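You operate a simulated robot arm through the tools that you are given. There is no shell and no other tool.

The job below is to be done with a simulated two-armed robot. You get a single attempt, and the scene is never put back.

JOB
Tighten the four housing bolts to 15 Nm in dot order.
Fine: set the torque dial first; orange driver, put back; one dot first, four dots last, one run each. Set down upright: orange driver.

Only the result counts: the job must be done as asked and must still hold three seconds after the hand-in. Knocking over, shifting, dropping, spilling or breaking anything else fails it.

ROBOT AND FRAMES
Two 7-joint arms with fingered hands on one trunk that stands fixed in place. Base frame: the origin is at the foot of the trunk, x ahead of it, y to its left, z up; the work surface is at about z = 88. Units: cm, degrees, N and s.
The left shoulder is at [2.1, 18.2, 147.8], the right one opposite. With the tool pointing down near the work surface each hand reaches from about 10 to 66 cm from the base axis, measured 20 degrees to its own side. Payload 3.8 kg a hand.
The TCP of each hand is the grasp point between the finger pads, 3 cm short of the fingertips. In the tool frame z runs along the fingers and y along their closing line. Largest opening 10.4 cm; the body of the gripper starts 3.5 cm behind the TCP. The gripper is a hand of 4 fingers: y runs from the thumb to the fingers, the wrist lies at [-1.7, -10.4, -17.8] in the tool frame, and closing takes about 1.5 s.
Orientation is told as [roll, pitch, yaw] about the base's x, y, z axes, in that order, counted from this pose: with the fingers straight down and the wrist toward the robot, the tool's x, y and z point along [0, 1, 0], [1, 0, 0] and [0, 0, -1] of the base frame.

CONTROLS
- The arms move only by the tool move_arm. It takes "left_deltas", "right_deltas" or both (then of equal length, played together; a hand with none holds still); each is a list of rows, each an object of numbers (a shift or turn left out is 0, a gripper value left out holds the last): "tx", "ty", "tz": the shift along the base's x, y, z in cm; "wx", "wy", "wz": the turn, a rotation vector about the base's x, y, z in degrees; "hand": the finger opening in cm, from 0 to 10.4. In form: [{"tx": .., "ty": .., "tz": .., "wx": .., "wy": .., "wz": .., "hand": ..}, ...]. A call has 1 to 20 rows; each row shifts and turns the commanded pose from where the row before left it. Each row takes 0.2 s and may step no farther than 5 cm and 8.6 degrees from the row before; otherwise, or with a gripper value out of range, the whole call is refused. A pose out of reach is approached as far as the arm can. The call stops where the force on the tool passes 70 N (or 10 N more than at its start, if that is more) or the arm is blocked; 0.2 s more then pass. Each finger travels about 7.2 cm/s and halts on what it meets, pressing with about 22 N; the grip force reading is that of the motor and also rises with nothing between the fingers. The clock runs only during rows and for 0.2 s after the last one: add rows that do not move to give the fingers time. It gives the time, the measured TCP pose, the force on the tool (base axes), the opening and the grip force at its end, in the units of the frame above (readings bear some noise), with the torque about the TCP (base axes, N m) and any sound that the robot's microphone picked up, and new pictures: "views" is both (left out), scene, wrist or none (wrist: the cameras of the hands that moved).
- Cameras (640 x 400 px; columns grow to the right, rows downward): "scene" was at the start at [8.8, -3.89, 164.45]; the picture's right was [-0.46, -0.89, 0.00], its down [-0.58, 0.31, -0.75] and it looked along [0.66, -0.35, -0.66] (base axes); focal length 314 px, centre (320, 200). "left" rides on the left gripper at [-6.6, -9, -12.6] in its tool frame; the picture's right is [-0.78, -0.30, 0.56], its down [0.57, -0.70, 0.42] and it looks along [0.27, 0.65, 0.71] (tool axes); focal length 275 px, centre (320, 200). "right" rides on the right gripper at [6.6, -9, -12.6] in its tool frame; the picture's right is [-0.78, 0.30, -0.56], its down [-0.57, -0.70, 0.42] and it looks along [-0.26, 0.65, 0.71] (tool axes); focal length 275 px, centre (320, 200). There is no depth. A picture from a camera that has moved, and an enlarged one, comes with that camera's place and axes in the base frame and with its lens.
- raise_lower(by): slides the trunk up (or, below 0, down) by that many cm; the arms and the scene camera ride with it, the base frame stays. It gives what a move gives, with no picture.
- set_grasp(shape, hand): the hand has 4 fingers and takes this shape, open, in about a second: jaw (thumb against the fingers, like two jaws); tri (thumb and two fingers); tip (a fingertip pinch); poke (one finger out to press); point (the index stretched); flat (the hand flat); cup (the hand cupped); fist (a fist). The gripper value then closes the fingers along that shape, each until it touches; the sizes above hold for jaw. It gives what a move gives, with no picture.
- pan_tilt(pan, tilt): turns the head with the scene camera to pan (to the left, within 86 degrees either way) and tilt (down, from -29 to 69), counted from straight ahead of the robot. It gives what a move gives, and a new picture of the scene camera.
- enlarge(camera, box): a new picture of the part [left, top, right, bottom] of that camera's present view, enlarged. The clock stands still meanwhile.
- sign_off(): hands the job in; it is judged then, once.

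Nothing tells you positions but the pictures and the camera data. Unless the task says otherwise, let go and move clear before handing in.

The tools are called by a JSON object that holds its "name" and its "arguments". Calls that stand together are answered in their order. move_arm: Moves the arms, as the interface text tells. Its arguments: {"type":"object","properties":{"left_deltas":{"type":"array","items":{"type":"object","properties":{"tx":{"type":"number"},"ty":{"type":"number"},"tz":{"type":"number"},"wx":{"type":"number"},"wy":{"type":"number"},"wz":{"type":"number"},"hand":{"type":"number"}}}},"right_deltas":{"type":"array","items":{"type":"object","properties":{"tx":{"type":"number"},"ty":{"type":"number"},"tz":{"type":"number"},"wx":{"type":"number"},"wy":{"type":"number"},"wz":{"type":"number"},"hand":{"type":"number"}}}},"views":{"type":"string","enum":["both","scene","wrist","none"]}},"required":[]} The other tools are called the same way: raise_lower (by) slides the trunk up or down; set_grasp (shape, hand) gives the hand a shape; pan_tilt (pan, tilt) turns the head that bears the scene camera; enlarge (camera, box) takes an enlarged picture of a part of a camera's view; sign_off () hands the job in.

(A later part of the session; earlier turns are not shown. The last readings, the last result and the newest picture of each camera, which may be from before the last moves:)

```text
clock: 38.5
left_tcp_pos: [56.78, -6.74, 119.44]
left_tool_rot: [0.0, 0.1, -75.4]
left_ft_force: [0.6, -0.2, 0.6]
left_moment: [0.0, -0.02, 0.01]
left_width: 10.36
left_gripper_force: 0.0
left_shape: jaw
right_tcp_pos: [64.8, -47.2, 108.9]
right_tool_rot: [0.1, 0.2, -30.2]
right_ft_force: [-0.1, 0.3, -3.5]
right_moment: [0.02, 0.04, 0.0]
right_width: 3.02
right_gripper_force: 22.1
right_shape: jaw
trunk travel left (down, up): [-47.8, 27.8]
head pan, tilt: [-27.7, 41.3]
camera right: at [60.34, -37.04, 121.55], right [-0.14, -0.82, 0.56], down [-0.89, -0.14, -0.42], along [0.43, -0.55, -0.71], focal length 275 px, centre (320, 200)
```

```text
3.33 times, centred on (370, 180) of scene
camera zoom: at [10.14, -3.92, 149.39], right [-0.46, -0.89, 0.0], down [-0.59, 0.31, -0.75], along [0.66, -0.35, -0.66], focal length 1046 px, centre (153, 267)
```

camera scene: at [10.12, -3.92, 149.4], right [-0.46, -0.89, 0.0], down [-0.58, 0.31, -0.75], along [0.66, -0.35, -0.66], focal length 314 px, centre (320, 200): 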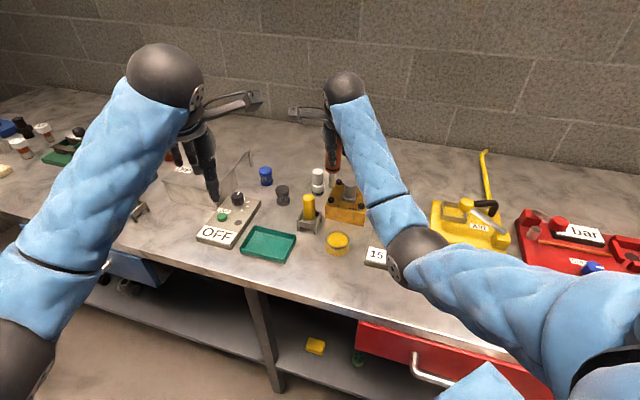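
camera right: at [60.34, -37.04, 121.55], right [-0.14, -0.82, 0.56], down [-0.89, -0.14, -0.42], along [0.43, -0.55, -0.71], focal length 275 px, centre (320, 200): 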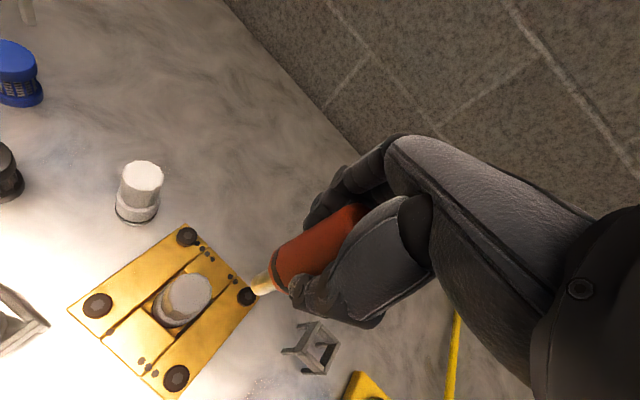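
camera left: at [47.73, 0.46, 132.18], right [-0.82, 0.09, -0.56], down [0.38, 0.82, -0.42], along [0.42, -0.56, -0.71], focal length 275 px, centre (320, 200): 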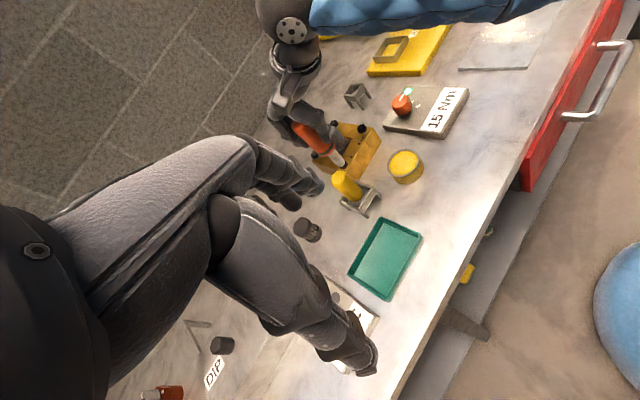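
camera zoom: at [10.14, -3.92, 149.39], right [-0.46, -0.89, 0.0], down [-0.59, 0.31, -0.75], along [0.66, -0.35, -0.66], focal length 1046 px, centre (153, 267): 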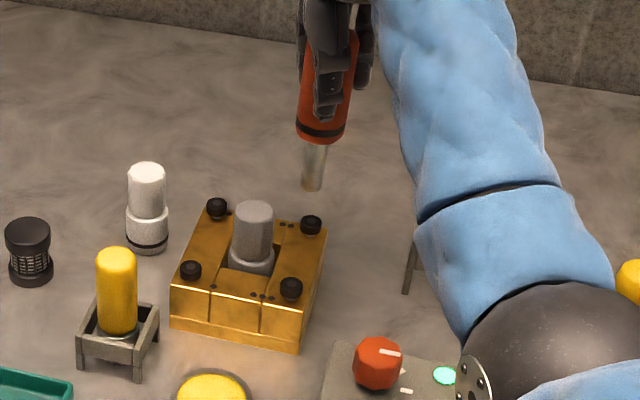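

The tip is about 0.15–0.2 cm off the two-dot bolt, and the lamp is now visible in the scene view too. I'll correct and come down to just above the head.

{"name": "move_arm", "arguments": {"right_deltas": [{"tx": -0.15, "ty": -0.2, "tz": -1}, {"tz": -1}, {"tz": -0.6}, {}], "views": "none"}}

{"name": "enlarge", "arguments": {"camera": "left", "box": [290, 80, 370, 150]}}

{"name": "enlarge", "arguments": {"camera": "right", "box": [220, 250, 300, 330]}}

{"name": "enlarge", "arguments": {"camera": "scene", "box": [345, 160, 385, 210]}}

```text
clock: 39.5
left_tcp_pos: [56.71, -6.78, 119.29]
left_tool_rot: [0.0, 0.2, -75.6]
left_ft_force: [-0.1, 0.2, -0.3]
left_moment: [-0.02, -0.01, 0.0]
left_width: 10.39
left_gripper_force: 0.1
left_shape: jaw
right_tcp_pos: [64.52, -47.6, 106.32]
right_tool_rot: [0.0, 0.1, -30.3]
right_ft_force: [-0.6, -0.7, -5.0]
right_moment: [0.01, -0.04, -0.03]
right_width: 3.01
right_gripper_force: 22.4
right_shape: jaw
trunk travel left (down, up): [-47.8, 27.8]
head pan, tilt: [-27.7, 41.3]
```

```text
5.71 times, centred on (330, 115) of left
camera zoom: at [48.15, 0.21, 131.99], right [-0.83, 0.09, -0.56], down [0.38, 0.82, -0.42], along [0.42, -0.56, -0.71], focal length 1573 px, centre (263, 686)
```

zoom: 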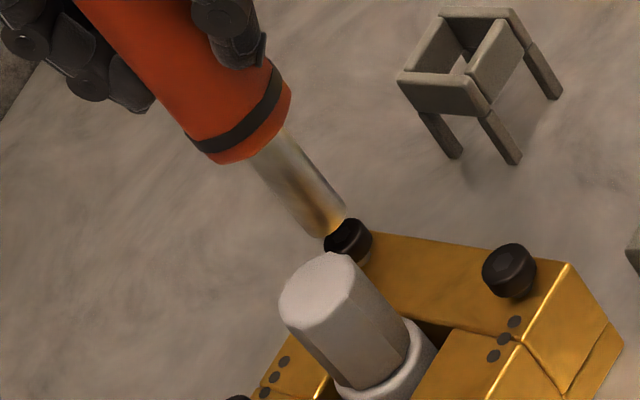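

```text
5.00 times, centred on (260, 290) of right
camera zoom: at [60.08, -37.34, 118.98], right [-0.14, -0.82, 0.56], down [-0.89, -0.14, -0.42], along [0.43, -0.56, -0.71], focal length 1376 px, centre (620, -250)
```

zoom: 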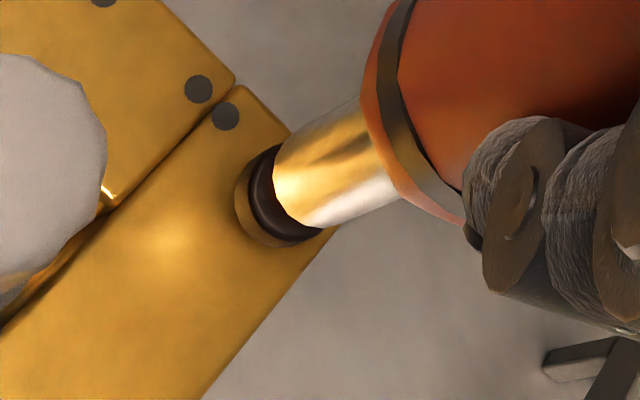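

```text
8.00 times, centred on (365, 185) of scene
camera zoom: at [10.13, -3.92, 149.39], right [-0.46, -0.89, 0.0], down [-0.59, 0.31, -0.75], along [0.66, -0.35, -0.66], focal length 2510 px, centre (-40, 320)
```

zoom: 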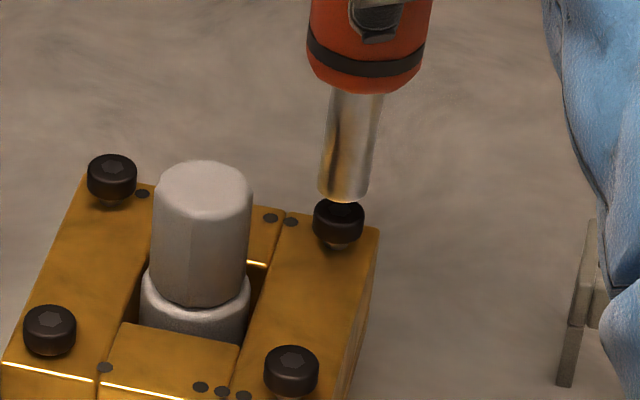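

The bit is well aligned with the two-dot bolt from all three cameras. I'll lower onto it in small steps and watch the lamp.

{"name": "move_arm", "arguments": {"right_deltas": [{"tz": -0.4}, {"tz": -0.4}, {"tz": -0.3}, {}], "views": "none"}}

{"name": "enlarge", "arguments": {"camera": "left", "box": [290, 70, 450, 170]}}

```text
clock: 40.5
left_tcp_pos: [56.76, -6.75, 119.4]
left_tool_rot: [0.0, 0.0, -75.5]
left_ft_force: [0.1, -0.2, 0.2]
left_moment: [-0.04, 0.03, 0.02]
left_width: 10.38
left_gripper_force: 0.1
left_shape: jaw
right_tcp_pos: [64.47, -47.63, 105.37]
right_tool_rot: [0.0, 0.0, -30.3]
right_ft_force: [-0.7, -0.1, -1.1]
right_moment: [0.01, 0.02, -0.02]
right_width: 3.0
right_gripper_force: 22.4
right_shape: jaw
trunk travel left (down, up): [-47.8, 27.8]
head pan, tilt: [-27.7, 41.3]
```

```text
4.00 times, centred on (370, 120) of left
camera zoom: at [48.12, 0.23, 132.0], right [-0.83, 0.09, -0.56], down [0.38, 0.82, -0.42], along [0.42, -0.56, -0.71], focal length 1101 px, centre (120, 520)
```

zoom: 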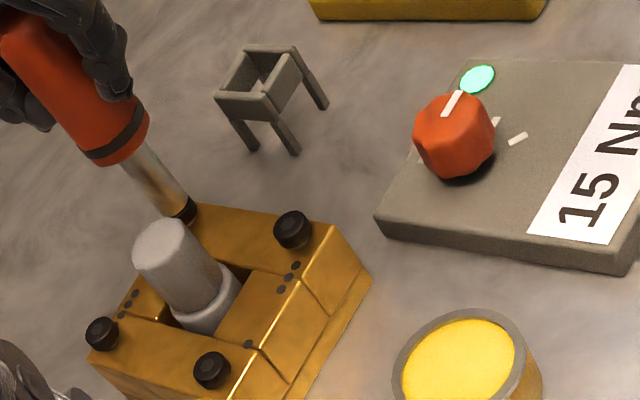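

The tip is in light contact and the lamp still shows green from the last run. I'll press in further steps and keep checking.

{"name": "move_arm", "arguments": {"right_deltas": [{"tz": -0.3}, {"tz": -0.2}, {}], "views": "none"}}

{"name": "enlarge", "arguments": {"camera": "left", "box": [290, 70, 450, 170]}}

```text
clock: 41.4
left_tcp_pos: [56.64, -6.71, 119.46]
left_tool_rot: [0.0, 0.0, -75.5]
left_ft_force: [0.4, -0.1, 0.6]
left_moment: [0.01, -0.03, 0.01]
left_width: 10.34
left_gripper_force: 0.1
left_shape: jaw
right_tcp_pos: [64.5, -47.49, 105.13]
right_tool_rot: [0.0, -0.2, -30.3]
right_ft_force: [-0.1, 2.2, 9.1]
right_moment: [0.0, 0.01, -0.02]
right_width: 3.02
right_gripper_force: 21.7
right_shape: jaw
trunk travel left (down, up): [-47.8, 27.8]
head pan, tilt: [-27.7, 41.3]
```

```text
4.00 times, centred on (370, 120) of left
camera zoom: at [48.02, 0.31, 132.05], right [-0.82, 0.09, -0.56], down [0.38, 0.82, -0.42], along [0.42, -0.56, -0.71], focal length 1101 px, centre (120, 520)
```

zoom: 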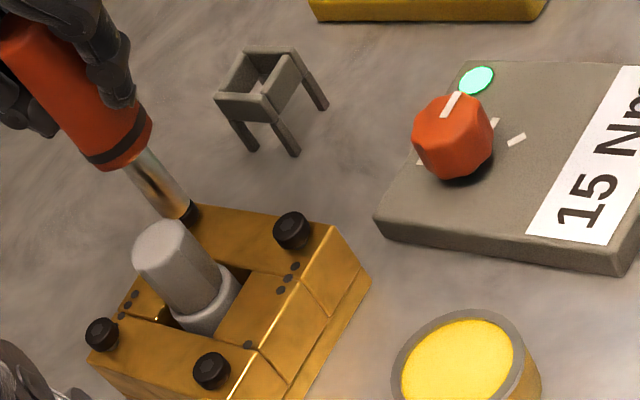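

{"name": "move_arm", "arguments": {"right_deltas": [{"tz": -0.25}, {"tz": -0.2}, {}], "views": "none"}}

{"name": "enlarge", "arguments": {"camera": "left", "box": [290, 70, 450, 170]}}

```text
clock: 42.1
left_tcp_pos: [56.56, -6.51, 119.43]
left_tool_rot: [0.1, 0.0, -75.5]
left_ft_force: [-0.1, 0.9, 0.2]
left_moment: [0.01, 0.0, -0.05]
left_width: 10.36
left_gripper_force: 0.0
left_shape: jaw
right_tcp_pos: [64.37, -47.46, 104.68]
right_tool_rot: [0.0, -0.3, -30.3]
right_ft_force: [1.1, 2.1, 18.7]
right_moment: [0.01, -0.1, 0.0]
right_width: 3.1
right_gripper_force: 21.9
right_shape: jaw
trunk travel left (down, up): [-47.8, 27.8]
head pan, tilt: [-27.7, 41.3]
```

```text
4.00 times, centred on (370, 120) of left
camera zoom: at [47.93, 0.41, 132.09], right [-0.82, 0.09, -0.56], down [0.38, 0.82, -0.42], along [0.42, -0.56, -0.71], focal length 1101 px, centre (120, 520)
```

zoom: 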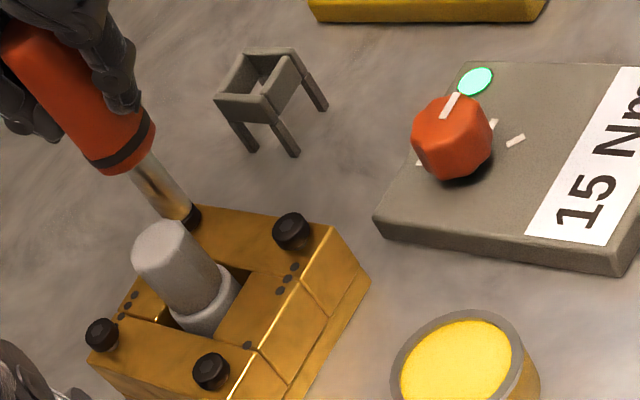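

The lamp is steady green, so I can't see a fresh change. I'll reproduce the same full press of about 35 N and the same hold that the first bolt got.

{"name": "move_arm", "arguments": {"right_deltas": [{"tz": -0.25}, {}], "views": "none"}}

{"name": "enlarge", "arguments": {"camera": "left", "box": [290, 70, 450, 170]}}

```text
clock: 42.8
left_tcp_pos: [56.55, -6.45, 119.5]
left_tool_rot: [0.2, 0.0, -75.5]
left_ft_force: [0.1, -0.3, -0.1]
left_moment: [-0.01, 0.01, 0.0]
left_width: 10.35
left_gripper_force: 0.0
left_shape: jaw
right_tcp_pos: [64.43, -47.29, 104.72]
right_tool_rot: [0.1, -0.4, -30.3]
right_ft_force: [0.6, 1.8, 22.8]
right_moment: [0.03, -0.1, 0.01]
right_width: 3.07
right_gripper_force: 22.1
right_shape: jaw
trunk travel left (down, up): [-47.8, 27.8]
head pan, tilt: [-27.7, 41.3]
```

```text
4.00 times, centred on (370, 120) of left
camera zoom: at [47.86, 0.45, 132.12], right [-0.82, 0.09, -0.56], down [0.38, 0.82, -0.42], along [0.42, -0.56, -0.71], focal length 1101 px, centre (120, 520)
```

zoom: 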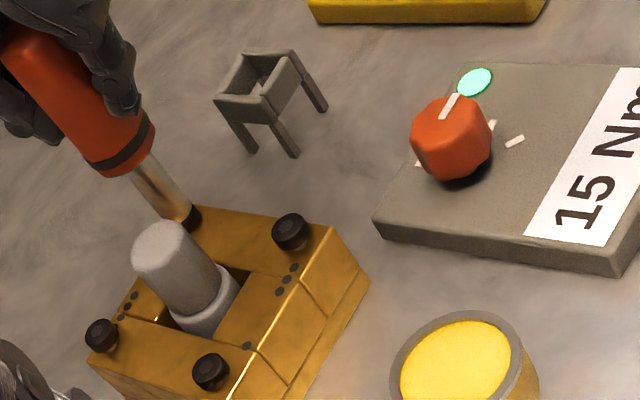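

{"name": "move_arm", "arguments": {"right_deltas": [{"tz": -0.3}, {}], "views": "none"}}

{"name": "enlarge", "arguments": {"camera": "left", "box": [290, 70, 450, 170]}}

```text
clock: 43.4
left_tcp_pos: [56.41, -6.48, 119.56]
left_tool_rot: [0.1, -0.1, -75.5]
left_ft_force: [0.4, 0.2, 0.3]
left_moment: [0.01, -0.02, 0.02]
left_width: 10.36
left_gripper_force: 0.0
left_shape: jaw
right_tcp_pos: [64.44, -47.44, 104.68]
right_tool_rot: [0.2, -0.6, -30.3]
right_ft_force: [0.5, 1.6, 28.4]
right_moment: [-0.01, -0.08, 0.0]
right_width: 3.17
right_gripper_force: 21.7
right_shape: jaw
trunk travel left (down, up): [-47.8, 27.8]
head pan, tilt: [-27.7, 41.3]
```

```text
4.00 times, centred on (370, 120) of left
camera zoom: at [47.81, 0.49, 132.14], right [-0.82, 0.09, -0.56], down [0.38, 0.82, -0.42], along [0.42, -0.56, -0.71], focal length 1101 px, centre (120, 520)
```

zoom: 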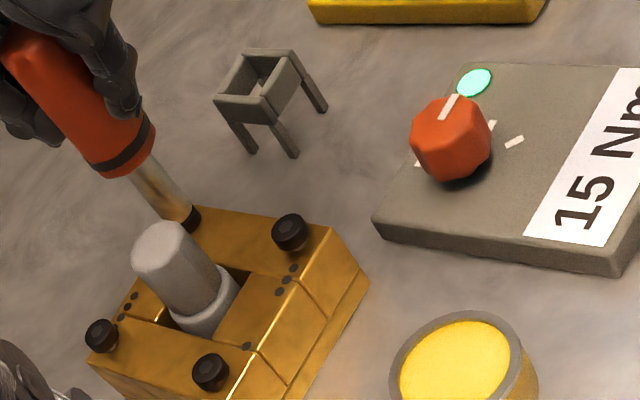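

{"name": "move_arm", "arguments": {"right_deltas": [{"tz": -0.3}, {"tz": -0.2}, {}, {}, {}, {}], "views": "none"}}

{"name": "enlarge", "arguments": {"camera": "left", "box": [290, 70, 450, 170]}}

{"name": "enlarge", "arguments": {"camera": "scene", "box": [325, 175, 385, 225]}}

{"name": "enlarge", "arguments": {"camera": "left", "box": [305, 110, 385, 180]}}

```text
clock: 44.8
left_tcp_pos: [56.48, -6.46, 119.6]
left_tool_rot: [0.1, -0.2, -75.5]
left_ft_force: [0.7, 0.1, -0.1]
left_moment: [-0.04, -0.02, -0.02]
left_width: 10.38
left_gripper_force: 0.0
left_shape: jaw
right_tcp_pos: [64.51, -47.28, 104.48]
right_tool_rot: [0.3, -0.9, -30.3]
right_ft_force: [-1.7, 2.4, 34.8]
right_moment: [0.05, 0.09, -0.02]
right_width: 3.3
right_gripper_force: 22.4
right_shape: jaw
trunk travel left (down, up): [-47.8, 27.8]
head pan, tilt: [-27.7, 41.3]
```

```text
4.00 times, centred on (370, 120) of left
camera zoom: at [47.71, 0.54, 132.17], right [-0.82, 0.09, -0.56], down [0.38, 0.82, -0.42], along [0.42, -0.56, -0.71], focal length 1101 px, centre (120, 520)
```

zoom: 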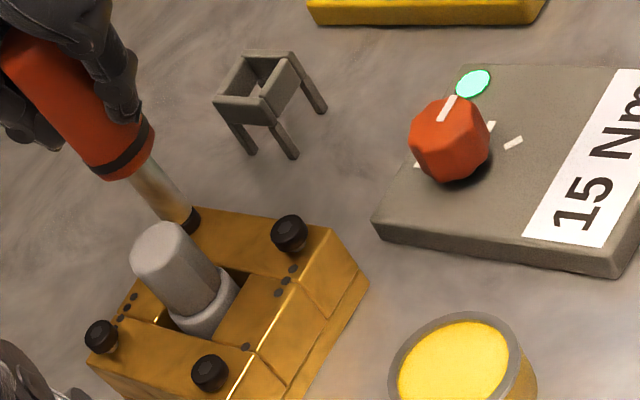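

```text
8.00 times, centred on (355, 200) of scene
camera zoom: at [9.63, -3.54, 149.45], right [-0.46, -0.89, 0.0], down [-0.58, 0.31, -0.75], along [0.67, -0.35, -0.66], focal length 2510 px, centre (40, 200)
```

zoom: 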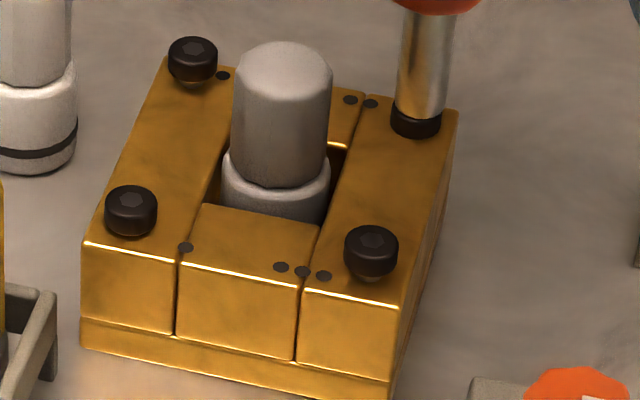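

```text
5.71 times, centred on (345, 145) of left
camera zoom: at [47.71, 0.54, 132.17], right [-0.82, 0.09, -0.56], down [0.38, 0.82, -0.42], along [0.42, -0.56, -0.71], focal length 1573 px, centre (177, 514)
```

zoom: 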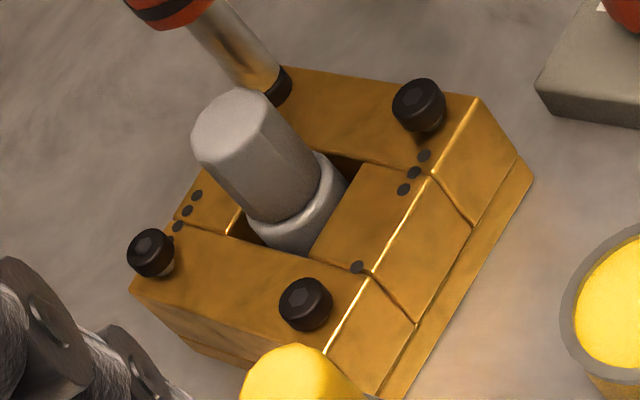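

That settles it: an untightened bolt shows a bit of shank under the head (three-dot, four-dot), while the one-dot bolt is now seated flush. The two-dot bolt also looks seated, so I'll lift off and confirm.

{"name": "move_arm", "arguments": {"right_deltas": [{"tz": 1}, {"tz": 1.5}, {"tz": 2}, {"tz": 2}, {}], "views": "none"}}

{"name": "enlarge", "arguments": {"camera": "scene", "box": [325, 160, 395, 225]}}

{"name": "enlarge", "arguments": {"camera": "left", "box": [305, 70, 445, 180]}}

```text
clock: 46.0
left_tcp_pos: [56.78, -6.71, 119.43]
left_tool_rot: [0.0, 0.2, -75.5]
left_ft_force: [0.2, 0.4, 0.2]
left_moment: [0.01, -0.01, 0.04]
left_width: 10.35
left_gripper_force: 0.1
left_shape: jaw
right_tcp_pos: [64.51, -47.36, 109.69]
right_tool_rot: [0.0, 0.2, -30.2]
right_ft_force: [0.5, -0.5, -4.9]
right_moment: [0.0, 0.02, 0.02]
right_width: 3.01
right_gripper_force: 21.7
right_shape: jaw
trunk travel left (down, up): [-47.8, 27.8]
head pan, tilt: [-27.7, 41.3]
```

```text
6.15 times, centred on (360, 192) of scene
camera zoom: at [10.14, -3.93, 149.39], right [-0.46, -0.89, 0.0], down [-0.59, 0.31, -0.75], along [0.66, -0.35, -0.66], focal length 1931 px, centre (74, 246)
```

zoom: 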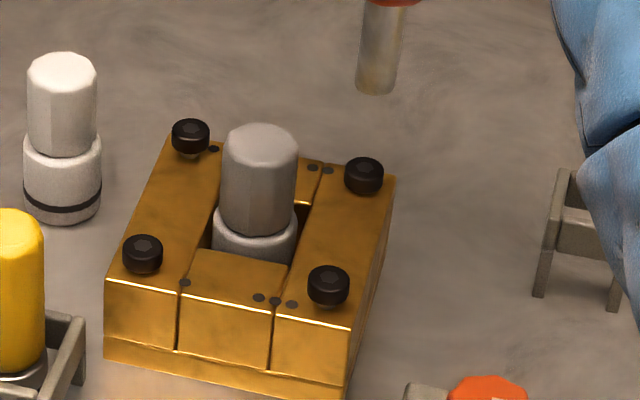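

```text
3.64 times, centred on (375, 125) of left
camera zoom: at [48.15, 0.2, 131.98], right [-0.83, 0.09, -0.56], down [0.38, 0.82, -0.42], along [0.42, -0.56, -0.71], focal length 1001 px, centre (120, 473)
```

zoom: 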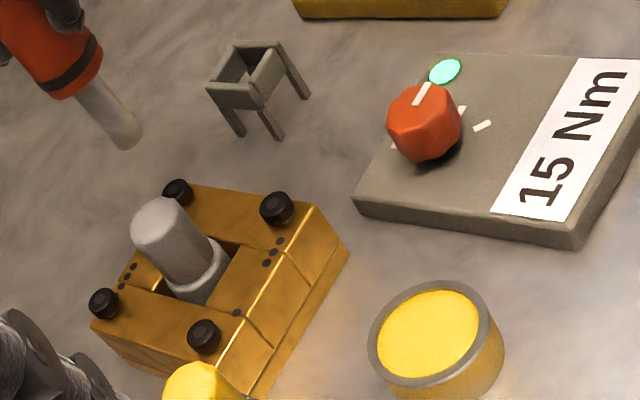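

The two-dot bolt is now seated flush and the housing hasn't moved. Next is the three-dot bolt at near-right, about [58.6, -41.7].

{"name": "move_arm", "arguments": {"right_deltas": [{"tz": 2.5}, {"tx": -1.95, "ty": 1.95}, {"tx": -1.95, "ty": 1.95}, {"tx": -1.95, "ty": 2}, {}, {"tz": -2}, {"tz": -1.3}, {}], "views": "wrist"}}

{"name": "enlarge", "arguments": {"camera": "left", "box": [290, 80, 390, 170]}}

{"name": "enlarge", "arguments": {"camera": "right", "box": [180, 200, 340, 370]}}

{"name": "enlarge", "arguments": {"camera": "scene", "box": [325, 160, 395, 225]}}

```text
clock: 47.8
left_tcp_pos: [56.78, -6.74, 119.32]
left_tool_rot: [0.0, 0.0, -75.4]
left_ft_force: [-0.7, 0.6, -1.1]
left_moment: [-0.03, -0.01, 0.0]
left_width: 10.35
left_gripper_force: 0.1
left_shape: jaw
right_tcp_pos: [58.74, -41.72, 108.88]
right_tool_rot: [0.0, 0.1, -30.2]
right_ft_force: [-0.7, -0.2, -5.6]
right_moment: [0.03, 0.02, -0.02]
right_width: 2.96
right_gripper_force: 22.0
right_shape: jaw
trunk travel left (down, up): [-47.8, 27.8]
head pan, tilt: [-27.7, 41.3]
camera right: at [54.24, -31.53, 121.54], right [-0.14, -0.82, 0.56], down [-0.89, -0.14, -0.42], along [0.43, -0.56, -0.71], focal length 275 px, centre (320, 200)
```

right: 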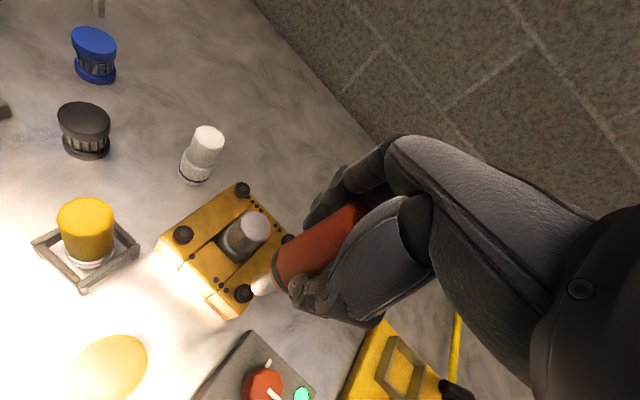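

```text
4.44 times, centred on (340, 125) of left
camera zoom: at [48.14, 0.21, 131.99], right [-0.83, 0.09, -0.56], down [0.38, 0.82, -0.42], along [0.42, -0.56, -0.71], focal length 1224 px, centre (231, 533)
```

zoom: 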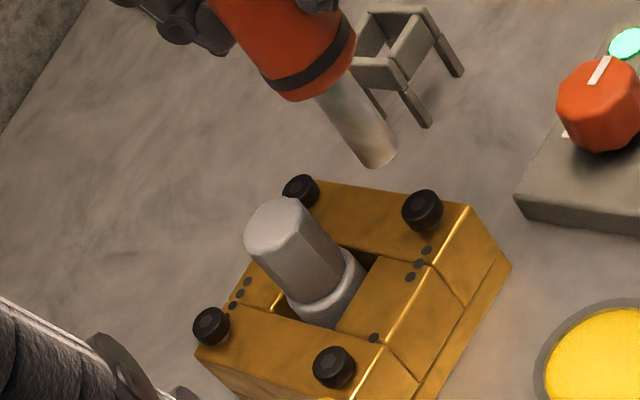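

```text
2.35 times, centred on (260, 285) of right
camera zoom: at [54.24, -31.53, 121.54], right [-0.14, -0.82, 0.56], down [-0.89, -0.14, -0.42], along [0.43, -0.56, -0.71], focal length 648 px, centre (461, 0)
```

zoom: 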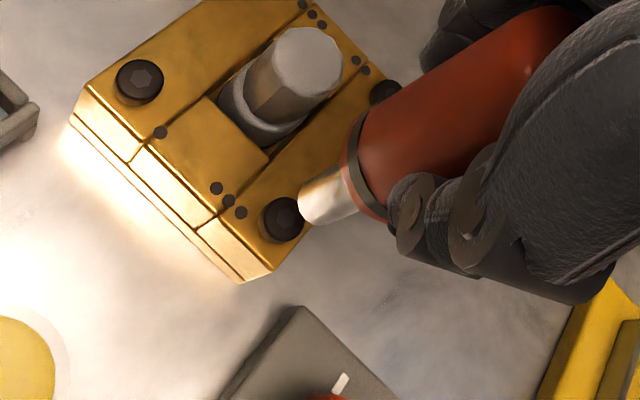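

```text
6.15 times, centred on (360, 192) of scene
camera zoom: at [10.13, -3.92, 149.39], right [-0.46, -0.89, 0.0], down [-0.58, 0.31, -0.75], along [0.66, -0.35, -0.66], focal length 1931 px, centre (74, 246)
```

zoom: 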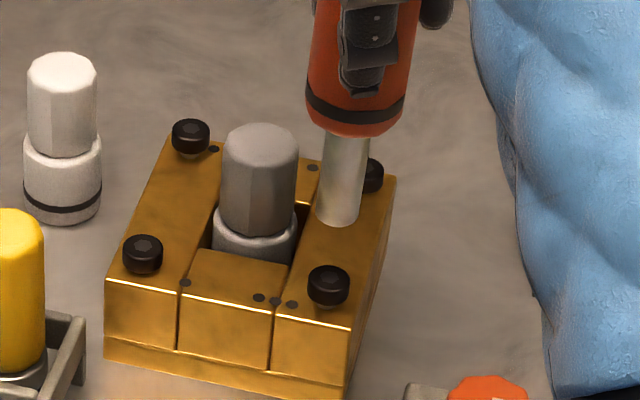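

The three-dot bolt lines up; a 0.12 cm correction in x centres the bit. I'll come down to just above it and check again.

{"name": "move_arm", "arguments": {"right_deltas": [{"tx": 0.12, "ty": 0.0, "tz": -1}, {"tz": -1}, {"tz": -0.6}, {}], "views": "none"}}

{"name": "enlarge", "arguments": {"camera": "left", "box": [320, 90, 400, 160]}}

{"name": "enlarge", "arguments": {"camera": "right", "box": [220, 250, 300, 330]}}

{"name": "enlarge", "arguments": {"camera": "scene", "box": [345, 170, 385, 220]}}

```text
clock: 48.8
left_tcp_pos: [56.72, -6.71, 119.4]
left_tool_rot: [-0.1, 0.0, -75.5]
left_ft_force: [0.1, 0.4, -0.6]
left_moment: [0.01, 0.04, 0.0]
left_width: 10.33
left_gripper_force: 0.0
left_shape: jaw
right_tcp_pos: [58.88, -41.59, 106.31]
right_tool_rot: [0.0, 0.1, -30.4]
right_ft_force: [-0.1, 0.2, -5.4]
right_moment: [0.01, -0.01, 0.0]
right_width: 3.0
right_gripper_force: 21.1
right_shape: jaw
trunk travel left (down, up): [-47.8, 27.8]
head pan, tilt: [-27.7, 41.3]
```

```text
5.71 times, centred on (360, 125) of left
camera zoom: at [48.14, 0.21, 131.99], right [-0.83, 0.09, -0.56], down [0.38, 0.82, -0.42], along [0.42, -0.56, -0.71], focal length 1573 px, centre (91, 629)
```

zoom: 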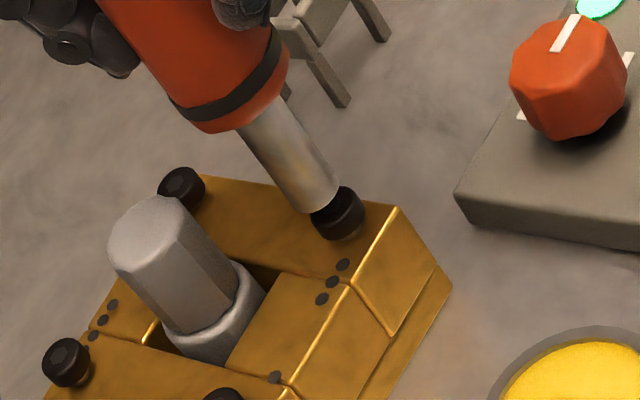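

```text
5.00 times, centred on (260, 290) of right
camera zoom: at [54.4, -31.39, 118.95], right [-0.14, -0.82, 0.56], down [-0.89, -0.14, -0.42], along [0.43, -0.56, -0.71], focal length 1376 px, centre (620, -250)
```

zoom: 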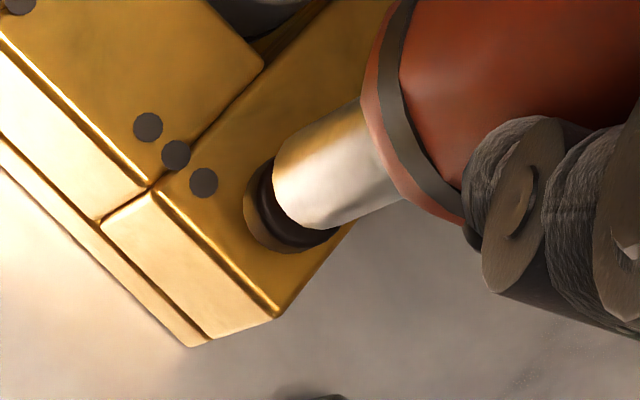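

```text
8.00 times, centred on (365, 195) of scene
camera zoom: at [10.13, -3.92, 149.39], right [-0.46, -0.89, 0.0], down [-0.58, 0.31, -0.75], along [0.66, -0.35, -0.66], focal length 2510 px, centre (-40, 240)
```

zoom: 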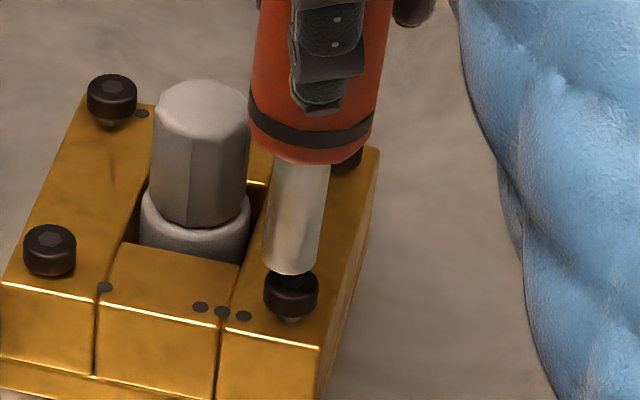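

The bit is centred over the three-dot bolt. I'll press it down smoothly with the same travel as before and hold.

{"name": "move_arm", "arguments": {"right_deltas": [{"tz": -0.4}, {"tz": -0.4}, {"tz": -0.3}, {}, {"tz": -0.25}, {"tz": -0.25}, {"tz": -0.25}, {"tz": -0.2}, {"tz": -0.25}, {}, {"tz": -0.3}, {"tz": -0.25}, {"tz": -0.2}, {}, {}, {}, {}, {}], "views": "none"}}

{"name": "enlarge", "arguments": {"camera": "scene", "box": [325, 165, 395, 225]}}

{"name": "enlarge", "arguments": {"camera": "left", "box": [305, 70, 445, 180]}}

```text
clock: 52.5
left_tcp_pos: [56.43, -6.36, 119.65]
left_tool_rot: [0.1, -0.2, -75.5]
left_ft_force: [0.5, -0.5, 0.4]
left_moment: [0.02, -0.03, -0.04]
left_width: 10.35
left_gripper_force: 0.1
left_shape: jaw
right_tcp_pos: [58.71, -41.47, 104.38]
right_tool_rot: [0.4, -1.0, -30.3]
right_ft_force: [-1.2, 4.4, 37.6]
right_moment: [0.13, -0.04, 0.02]
right_width: 3.3
right_gripper_force: 22.0
right_shape: jaw
trunk travel left (down, up): [-47.8, 27.8]
head pan, tilt: [-27.7, 41.3]
```

```text
6.67 times, centred on (360, 195) of scene
camera zoom: at [9.68, -3.54, 149.45], right [-0.46, -0.89, 0.0], down [-0.58, 0.3, -0.75], along [0.67, -0.35, -0.66], focal length 2092 px, centre (53, 233)
```

zoom: 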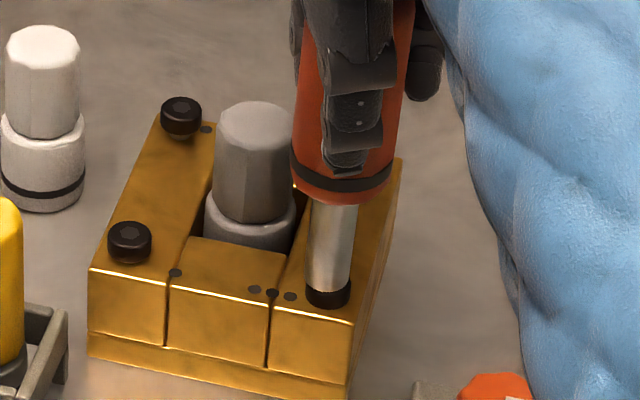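

```text
3.64 times, centred on (375, 125) of left
camera zoom: at [47.75, 0.55, 132.16], right [-0.82, 0.09, -0.56], down [0.38, 0.82, -0.43], along [0.42, -0.56, -0.71], focal length 1001 px, centre (120, 473)
```

zoom: 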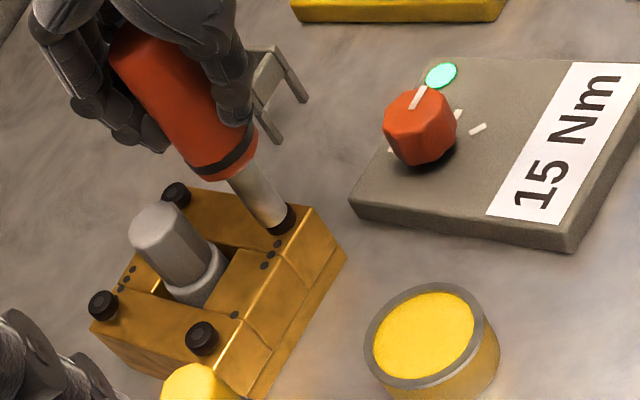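

The three-dot bolt is seated. I'll lift off, go high over the peg and across to the four-dot bolt at far-left, about [70.2, -41.7].

{"name": "move_arm", "arguments": {"right_deltas": [{"tz": 1}, {"tz": 1.5}, {"tz": 2}, {"tz": 2.5}, {"tz": 3}, {"tz": 2}, {}], "views": "none"}}

{"name": "enlarge", "arguments": {"camera": "scene", "box": [325, 165, 395, 225]}}

{"name": "move_arm", "arguments": {"right_deltas": [{"tx": 2.9}, {"tx": 2.9}, {"tx": 2.9}, {"tx": 2.8}, {}, {"tz": -2}, {"tz": -1.5}, {"tz": -1}, {}], "views": "both"}}

{"name": "enlarge", "arguments": {"camera": "left", "box": [270, 80, 370, 170]}}

{"name": "enlarge", "arguments": {"camera": "right", "box": [180, 200, 340, 370]}}

{"name": "enlarge", "arguments": {"camera": "scene", "box": [315, 140, 385, 220]}}

```text
clock: 54.1
left_tcp_pos: [56.81, -6.69, 119.45]
left_tool_rot: [-0.1, 0.1, -75.5]
left_ft_force: [0.5, -0.1, 0.5]
left_moment: [0.0, 0.01, -0.01]
left_width: 10.39
left_gripper_force: 0.0
left_shape: jaw
right_tcp_pos: [58.9, -41.74, 115.23]
right_tool_rot: [0.0, 0.1, -30.3]
right_ft_force: [0.8, 0.0, -3.6]
right_moment: [-0.02, -0.01, 0.01]
right_width: 3.01
right_gripper_force: 22.4
right_shape: jaw
trunk travel left (down, up): [-47.8, 27.8]
head pan, tilt: [-27.7, 41.3]
```

```text
6.67 times, centred on (360, 195) of scene
camera zoom: at [10.13, -3.93, 149.39], right [-0.46, -0.89, 0.0], down [-0.59, 0.31, -0.75], along [0.66, -0.35, -0.66], focal length 2092 px, centre (53, 233)
```

zoom: 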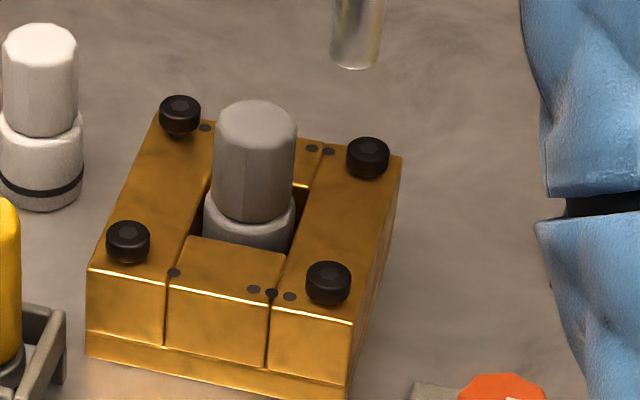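

```text
clock: 56.1
left_tcp_pos: [56.74, -6.78, 119.4]
left_tool_rot: [0.1, -0.1, -75.5]
left_ft_force: [0.7, 0.1, -0.3]
left_moment: [-0.02, -0.01, 0.02]
left_width: 10.36
left_gripper_force: 0.1
left_shape: jaw
right_tcp_pos: [70.37, -41.67, 110.8]
right_tool_rot: [0.0, 0.2, -30.3]
right_ft_force: [0.0, 0.2, -4.3]
right_moment: [0.0, 0.0, 0.0]
right_width: 2.97
right_gripper_force: 22.3
right_shape: jaw
trunk travel left (down, up): [-47.8, 27.8]
head pan, tilt: [-27.7, 41.3]
camera scene: at [10.14, -3.91, 149.39], right [-0.46, -0.89, 0.0], down [-0.59, 0.31, -0.75], along [0.66, -0.35, -0.66], focal length 314 px, centre (320, 200)
camera right: at [65.97, -31.42, 123.47], right [-0.14, -0.82, 0.56], down [-0.89, -0.14, -0.42], along [0.43, -0.56, -0.71], focal length 275 px, centre (320, 200)
```

scene: 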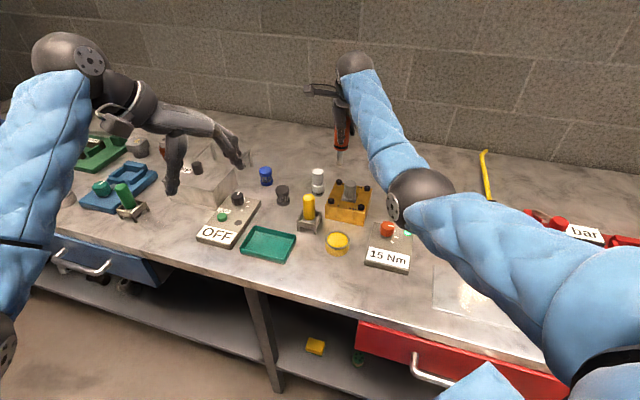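
right: 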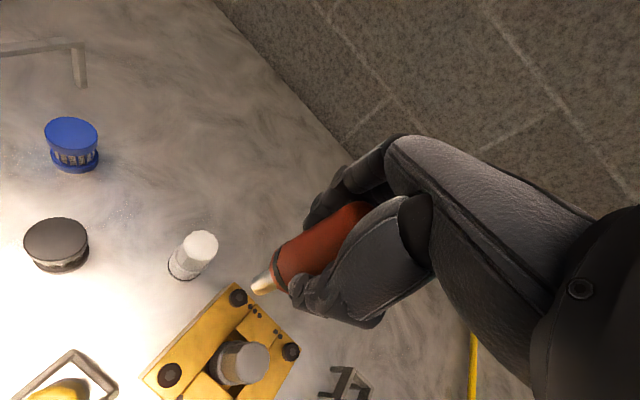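

```text
4.44 times, centred on (320, 125) of left
camera zoom: at [48.15, 0.22, 131.99], right [-0.83, 0.09, -0.56], down [0.38, 0.82, -0.42], along [0.42, -0.56, -0.71], focal length 1224 px, centre (320, 533)
```

zoom: 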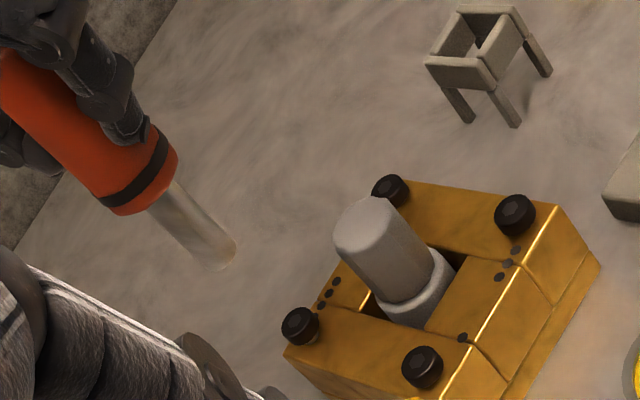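

```text
2.35 times, centred on (260, 285) of right
camera zoom: at [65.97, -31.42, 123.47], right [-0.14, -0.82, 0.56], down [-0.89, -0.14, -0.42], along [0.43, -0.56, -0.71], focal length 648 px, centre (461, 0)
```

zoom: 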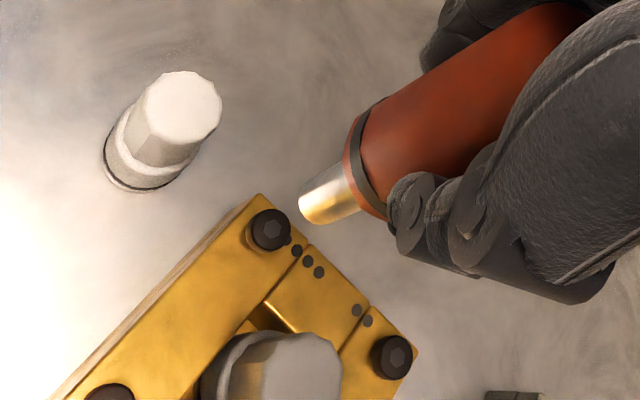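

```text
5.00 times, centred on (350, 180) of scene
camera zoom: at [10.14, -3.91, 149.39], right [-0.46, -0.89, 0.0], down [-0.59, 0.31, -0.75], along [0.66, -0.35, -0.66], focal length 1569 px, centre (170, 300)
```

zoom: 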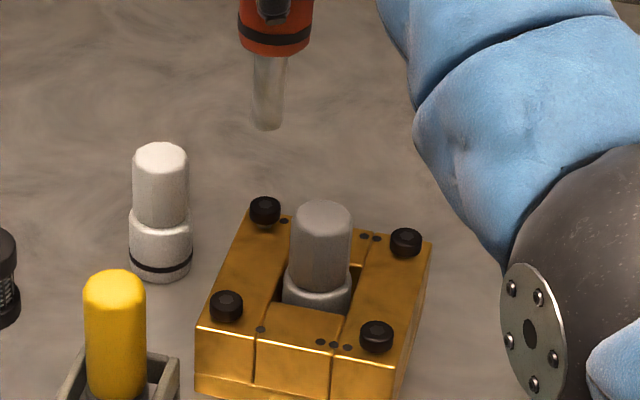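

All three tightened bolts are flush and only the four-dot bolt still stands proud. A small correction and I'll come down to just above it, clear of the white bottle.

{"name": "move_arm", "arguments": {"right_deltas": [{"tx": 0.05, "ty": -0.1, "tz": -1.5}, {"tz": -1.5}, {"tz": -1}, {"tz": -0.5}, {}], "views": "none"}}

{"name": "enlarge", "arguments": {"camera": "left", "box": [270, 100, 350, 170]}}

{"name": "enlarge", "arguments": {"camera": "right", "box": [210, 240, 300, 330]}}

{"name": "enlarge", "arguments": {"camera": "scene", "box": [315, 150, 365, 210]}}

```text
clock: 57.4
left_tcp_pos: [56.8, -6.71, 119.4]
left_tool_rot: [0.0, 0.0, -75.5]
left_ft_force: [-0.2, 1.1, 0.7]
left_moment: [-0.02, 0.04, -0.01]
left_width: 10.34
left_gripper_force: 0.1
left_shape: jaw
right_tcp_pos: [70.43, -41.79, 106.51]
right_tool_rot: [0.0, 0.0, -30.3]
right_ft_force: [0.3, 0.1, -3.6]
right_moment: [0.0, 0.0, 0.01]
right_width: 3.0
right_gripper_force: 22.0
right_shape: jaw
trunk travel left (down, up): [-47.8, 27.8]
head pan, tilt: [-27.7, 41.3]
```

```text
5.71 times, centred on (310, 135) of left
camera zoom: at [48.15, 0.21, 131.99], right [-0.83, 0.09, -0.56], down [0.38, 0.82, -0.42], along [0.42, -0.56, -0.71], focal length 1573 px, centre (377, 571)
```

zoom: 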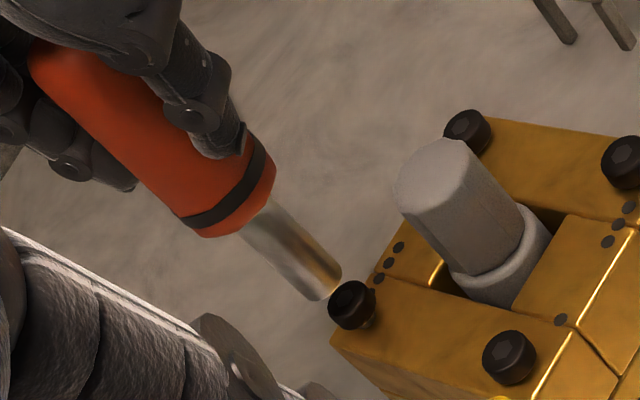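

```text
4.44 times, centred on (255, 285) of right
camera zoom: at [66.0, -31.59, 119.02], right [-0.14, -0.82, 0.56], down [-0.9, -0.14, -0.42], along [0.42, -0.56, -0.71], focal length 1224 px, centre (609, -178)
```

zoom: 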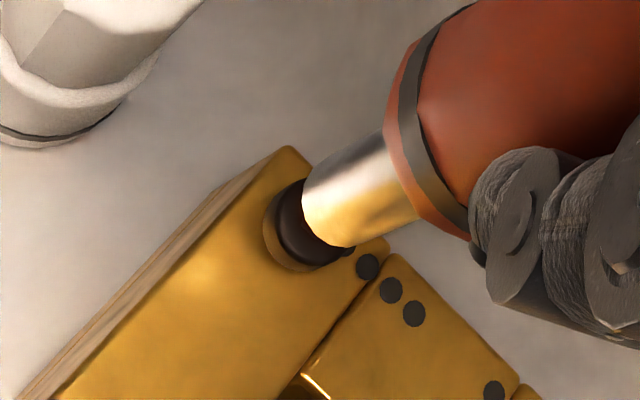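

```text
6.67 times, centred on (340, 180) of scene
camera zoom: at [10.14, -3.92, 149.39], right [-0.46, -0.89, 0.0], down [-0.59, 0.31, -0.75], along [0.66, -0.35, -0.66], focal length 2092 px, centre (187, 333)
```

zoom: 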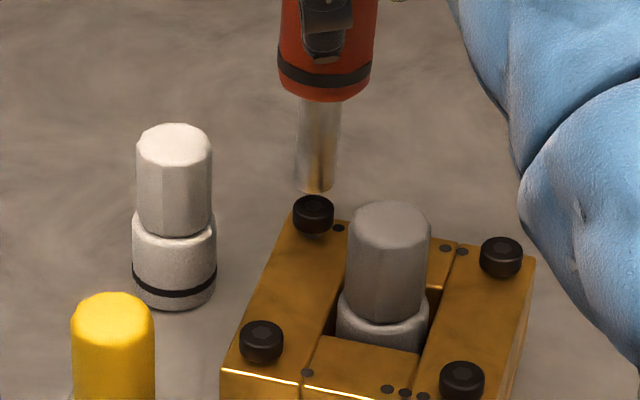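

The bit is centred on the four-dot bolt. I'll press with the same profile and hold.

{"name": "move_arm", "arguments": {"right_deltas": [{"tz": -0.45}, {"tz": -0.45}, {"tz": -0.35}, {}, {"tz": -0.25}, {"tz": -0.25}, {"tz": -0.25}, {"tz": -0.2}, {"tz": -0.25}, {}, {"tz": -0.3}, {"tz": -0.25}, {"tz": -0.2}, {}, {}, {}, {}, {}], "views": "none"}}

{"name": "enlarge", "arguments": {"camera": "scene", "box": [315, 150, 385, 220]}}

{"name": "enlarge", "arguments": {"camera": "left", "box": [280, 70, 440, 180]}}

```text
clock: 61.1
left_tcp_pos: [56.39, -6.38, 119.64]
left_tool_rot: [0.2, -0.1, -75.5]
left_ft_force: [-0.4, 0.4, 0.2]
left_moment: [0.0, 0.0, -0.01]
left_width: 10.37
left_gripper_force: 0.1
left_shape: jaw
right_tcp_pos: [70.28, -41.58, 104.34]
right_tool_rot: [0.5, -1.0, -30.3]
right_ft_force: [-1.1, 4.8, 34.3]
right_moment: [0.06, 0.03, 0.0]
right_width: 3.27
right_gripper_force: 21.3
right_shape: jaw
trunk travel left (down, up): [-47.8, 27.8]
head pan, tilt: [-27.7, 41.3]
```

```text
5.71 times, centred on (350, 185) of scene
camera zoom: at [9.62, -3.56, 149.45], right [-0.46, -0.89, 0.0], down [-0.58, 0.31, -0.75], along [0.67, -0.35, -0.66], focal length 1793 px, centre (149, 286)
```

zoom: 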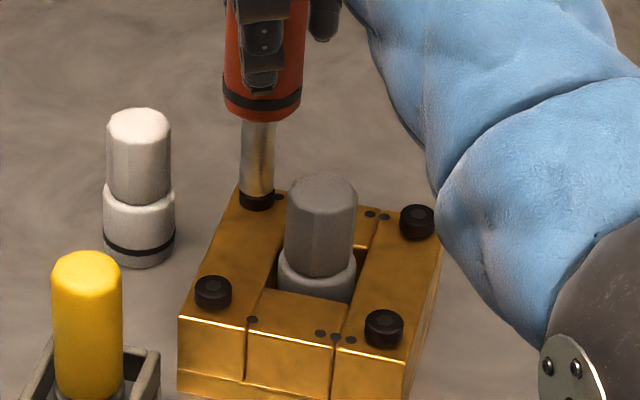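

```text
3.64 times, centred on (360, 125) of left
camera zoom: at [47.7, 0.53, 132.18], right [-0.82, 0.09, -0.56], down [0.38, 0.82, -0.42], along [0.42, -0.56, -0.71], focal length 1001 px, centre (174, 473)
```

zoom: 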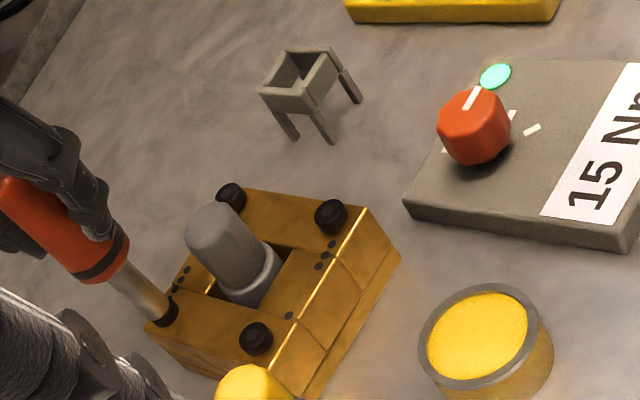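

The four-dot bolt is seated too. I'll lift off and take the driver high back over its stand.

{"name": "move_arm", "arguments": {"right_deltas": [{"tz": 1}, {"tz": 1.5}, {"tz": 2}, {"tz": 2.5}, {"tz": 3}, {"tz": 2.2}, {}, {"tx": -2.85, "ty": -3.65}, {"tx": -2.85, "ty": -3.65}, {"tx": -2.85, "ty": -3.65}, {"tx": -2.85, "ty": -3.65}, {}, {"tz": -2}, {"tz": -1}, {}]}}

{"name": "enlarge", "arguments": {"camera": "scene", "box": [315, 130, 435, 220]}}

{"name": "enlarge", "arguments": {"camera": "left", "box": [280, 70, 440, 180]}}

{"name": "enlarge", "arguments": {"camera": "right", "box": [180, 200, 340, 370]}}

```text
clock: 64.3
left_tcp_pos: [56.72, -6.73, 119.48]
left_tool_rot: [0.0, 0.1, -75.5]
left_ft_force: [0.1, -1.1, -0.2]
left_moment: [0.01, 0.01, 0.04]
left_width: 10.38
left_gripper_force: 0.0
left_shape: jaw
right_tcp_pos: [58.89, -56.37, 112.3]
right_tool_rot: [0.1, 0.1, -30.3]
right_ft_force: [0.4, 0.3, -4.5]
right_moment: [0.04, 0.02, -0.01]
right_width: 3.0
right_gripper_force: 22.7
right_shape: jaw
trunk travel left (down, up): [-47.8, 27.8]
head pan, tilt: [-27.7, 41.3]
camera scene: at [10.12, -3.96, 149.39], right [-0.46, -0.89, 0.0], down [-0.58, 0.31, -0.75], along [0.66, -0.35, -0.66], focal length 314 px, centre (320, 200)
camera right: at [54.47, -46.23, 124.92], right [-0.14, -0.82, 0.56], down [-0.89, -0.14, -0.42], along [0.43, -0.55, -0.71], focal length 275 px, centre (320, 200)
```

scene: 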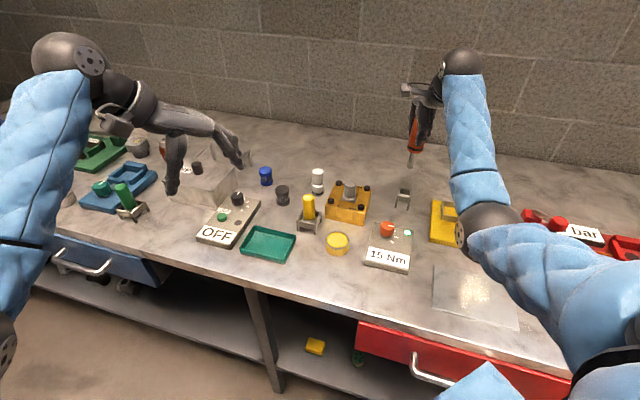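
right: 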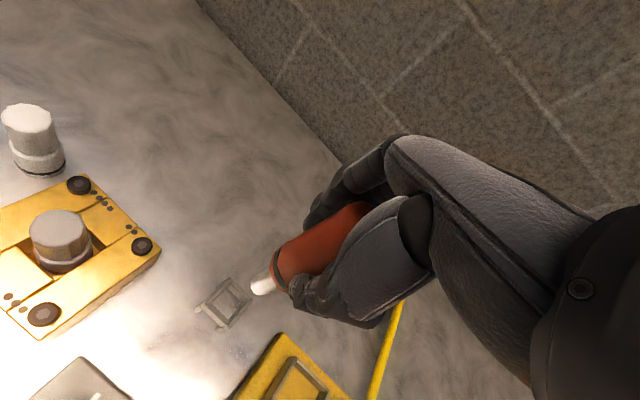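

```text
4.44 times, centred on (375, 175) of scene
camera zoom: at [10.12, -3.96, 149.39], right [-0.46, -0.89, 0.0], down [-0.58, 0.31, -0.75], along [0.66, -0.35, -0.66], focal length 1395 px, centre (76, 311)
```

zoom: 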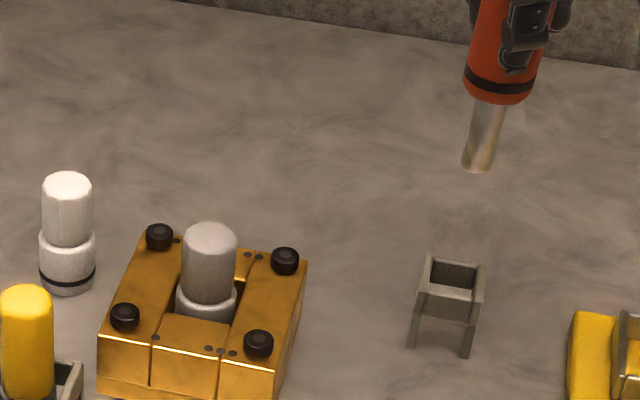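

```text
3.64 times, centred on (360, 125) of left
camera zoom: at [48.14, 0.18, 131.99], right [-0.83, 0.09, -0.56], down [0.38, 0.82, -0.42], along [0.42, -0.56, -0.71], focal length 1001 px, centre (174, 473)
```

zoom: 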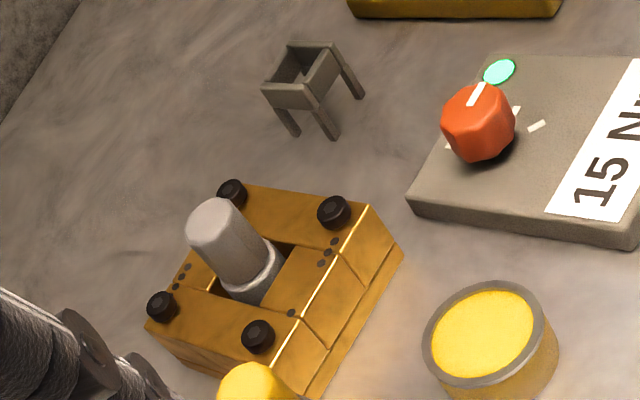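

```text
2.35 times, centred on (260, 285) of right
camera zoom: at [54.47, -46.23, 124.92], right [-0.14, -0.82, 0.56], down [-0.89, -0.14, -0.42], along [0.43, -0.55, -0.71], focal length 648 px, centre (461, 0)
```

zoom: 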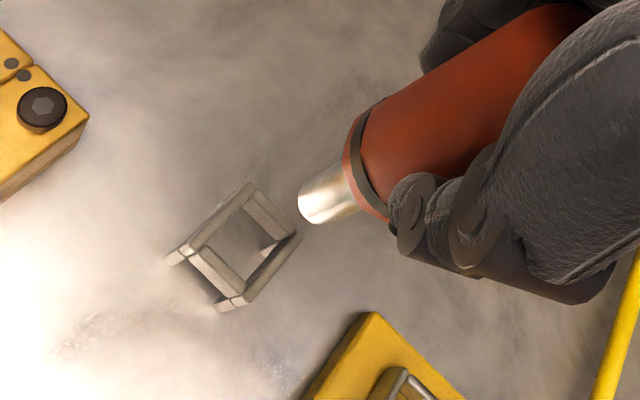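

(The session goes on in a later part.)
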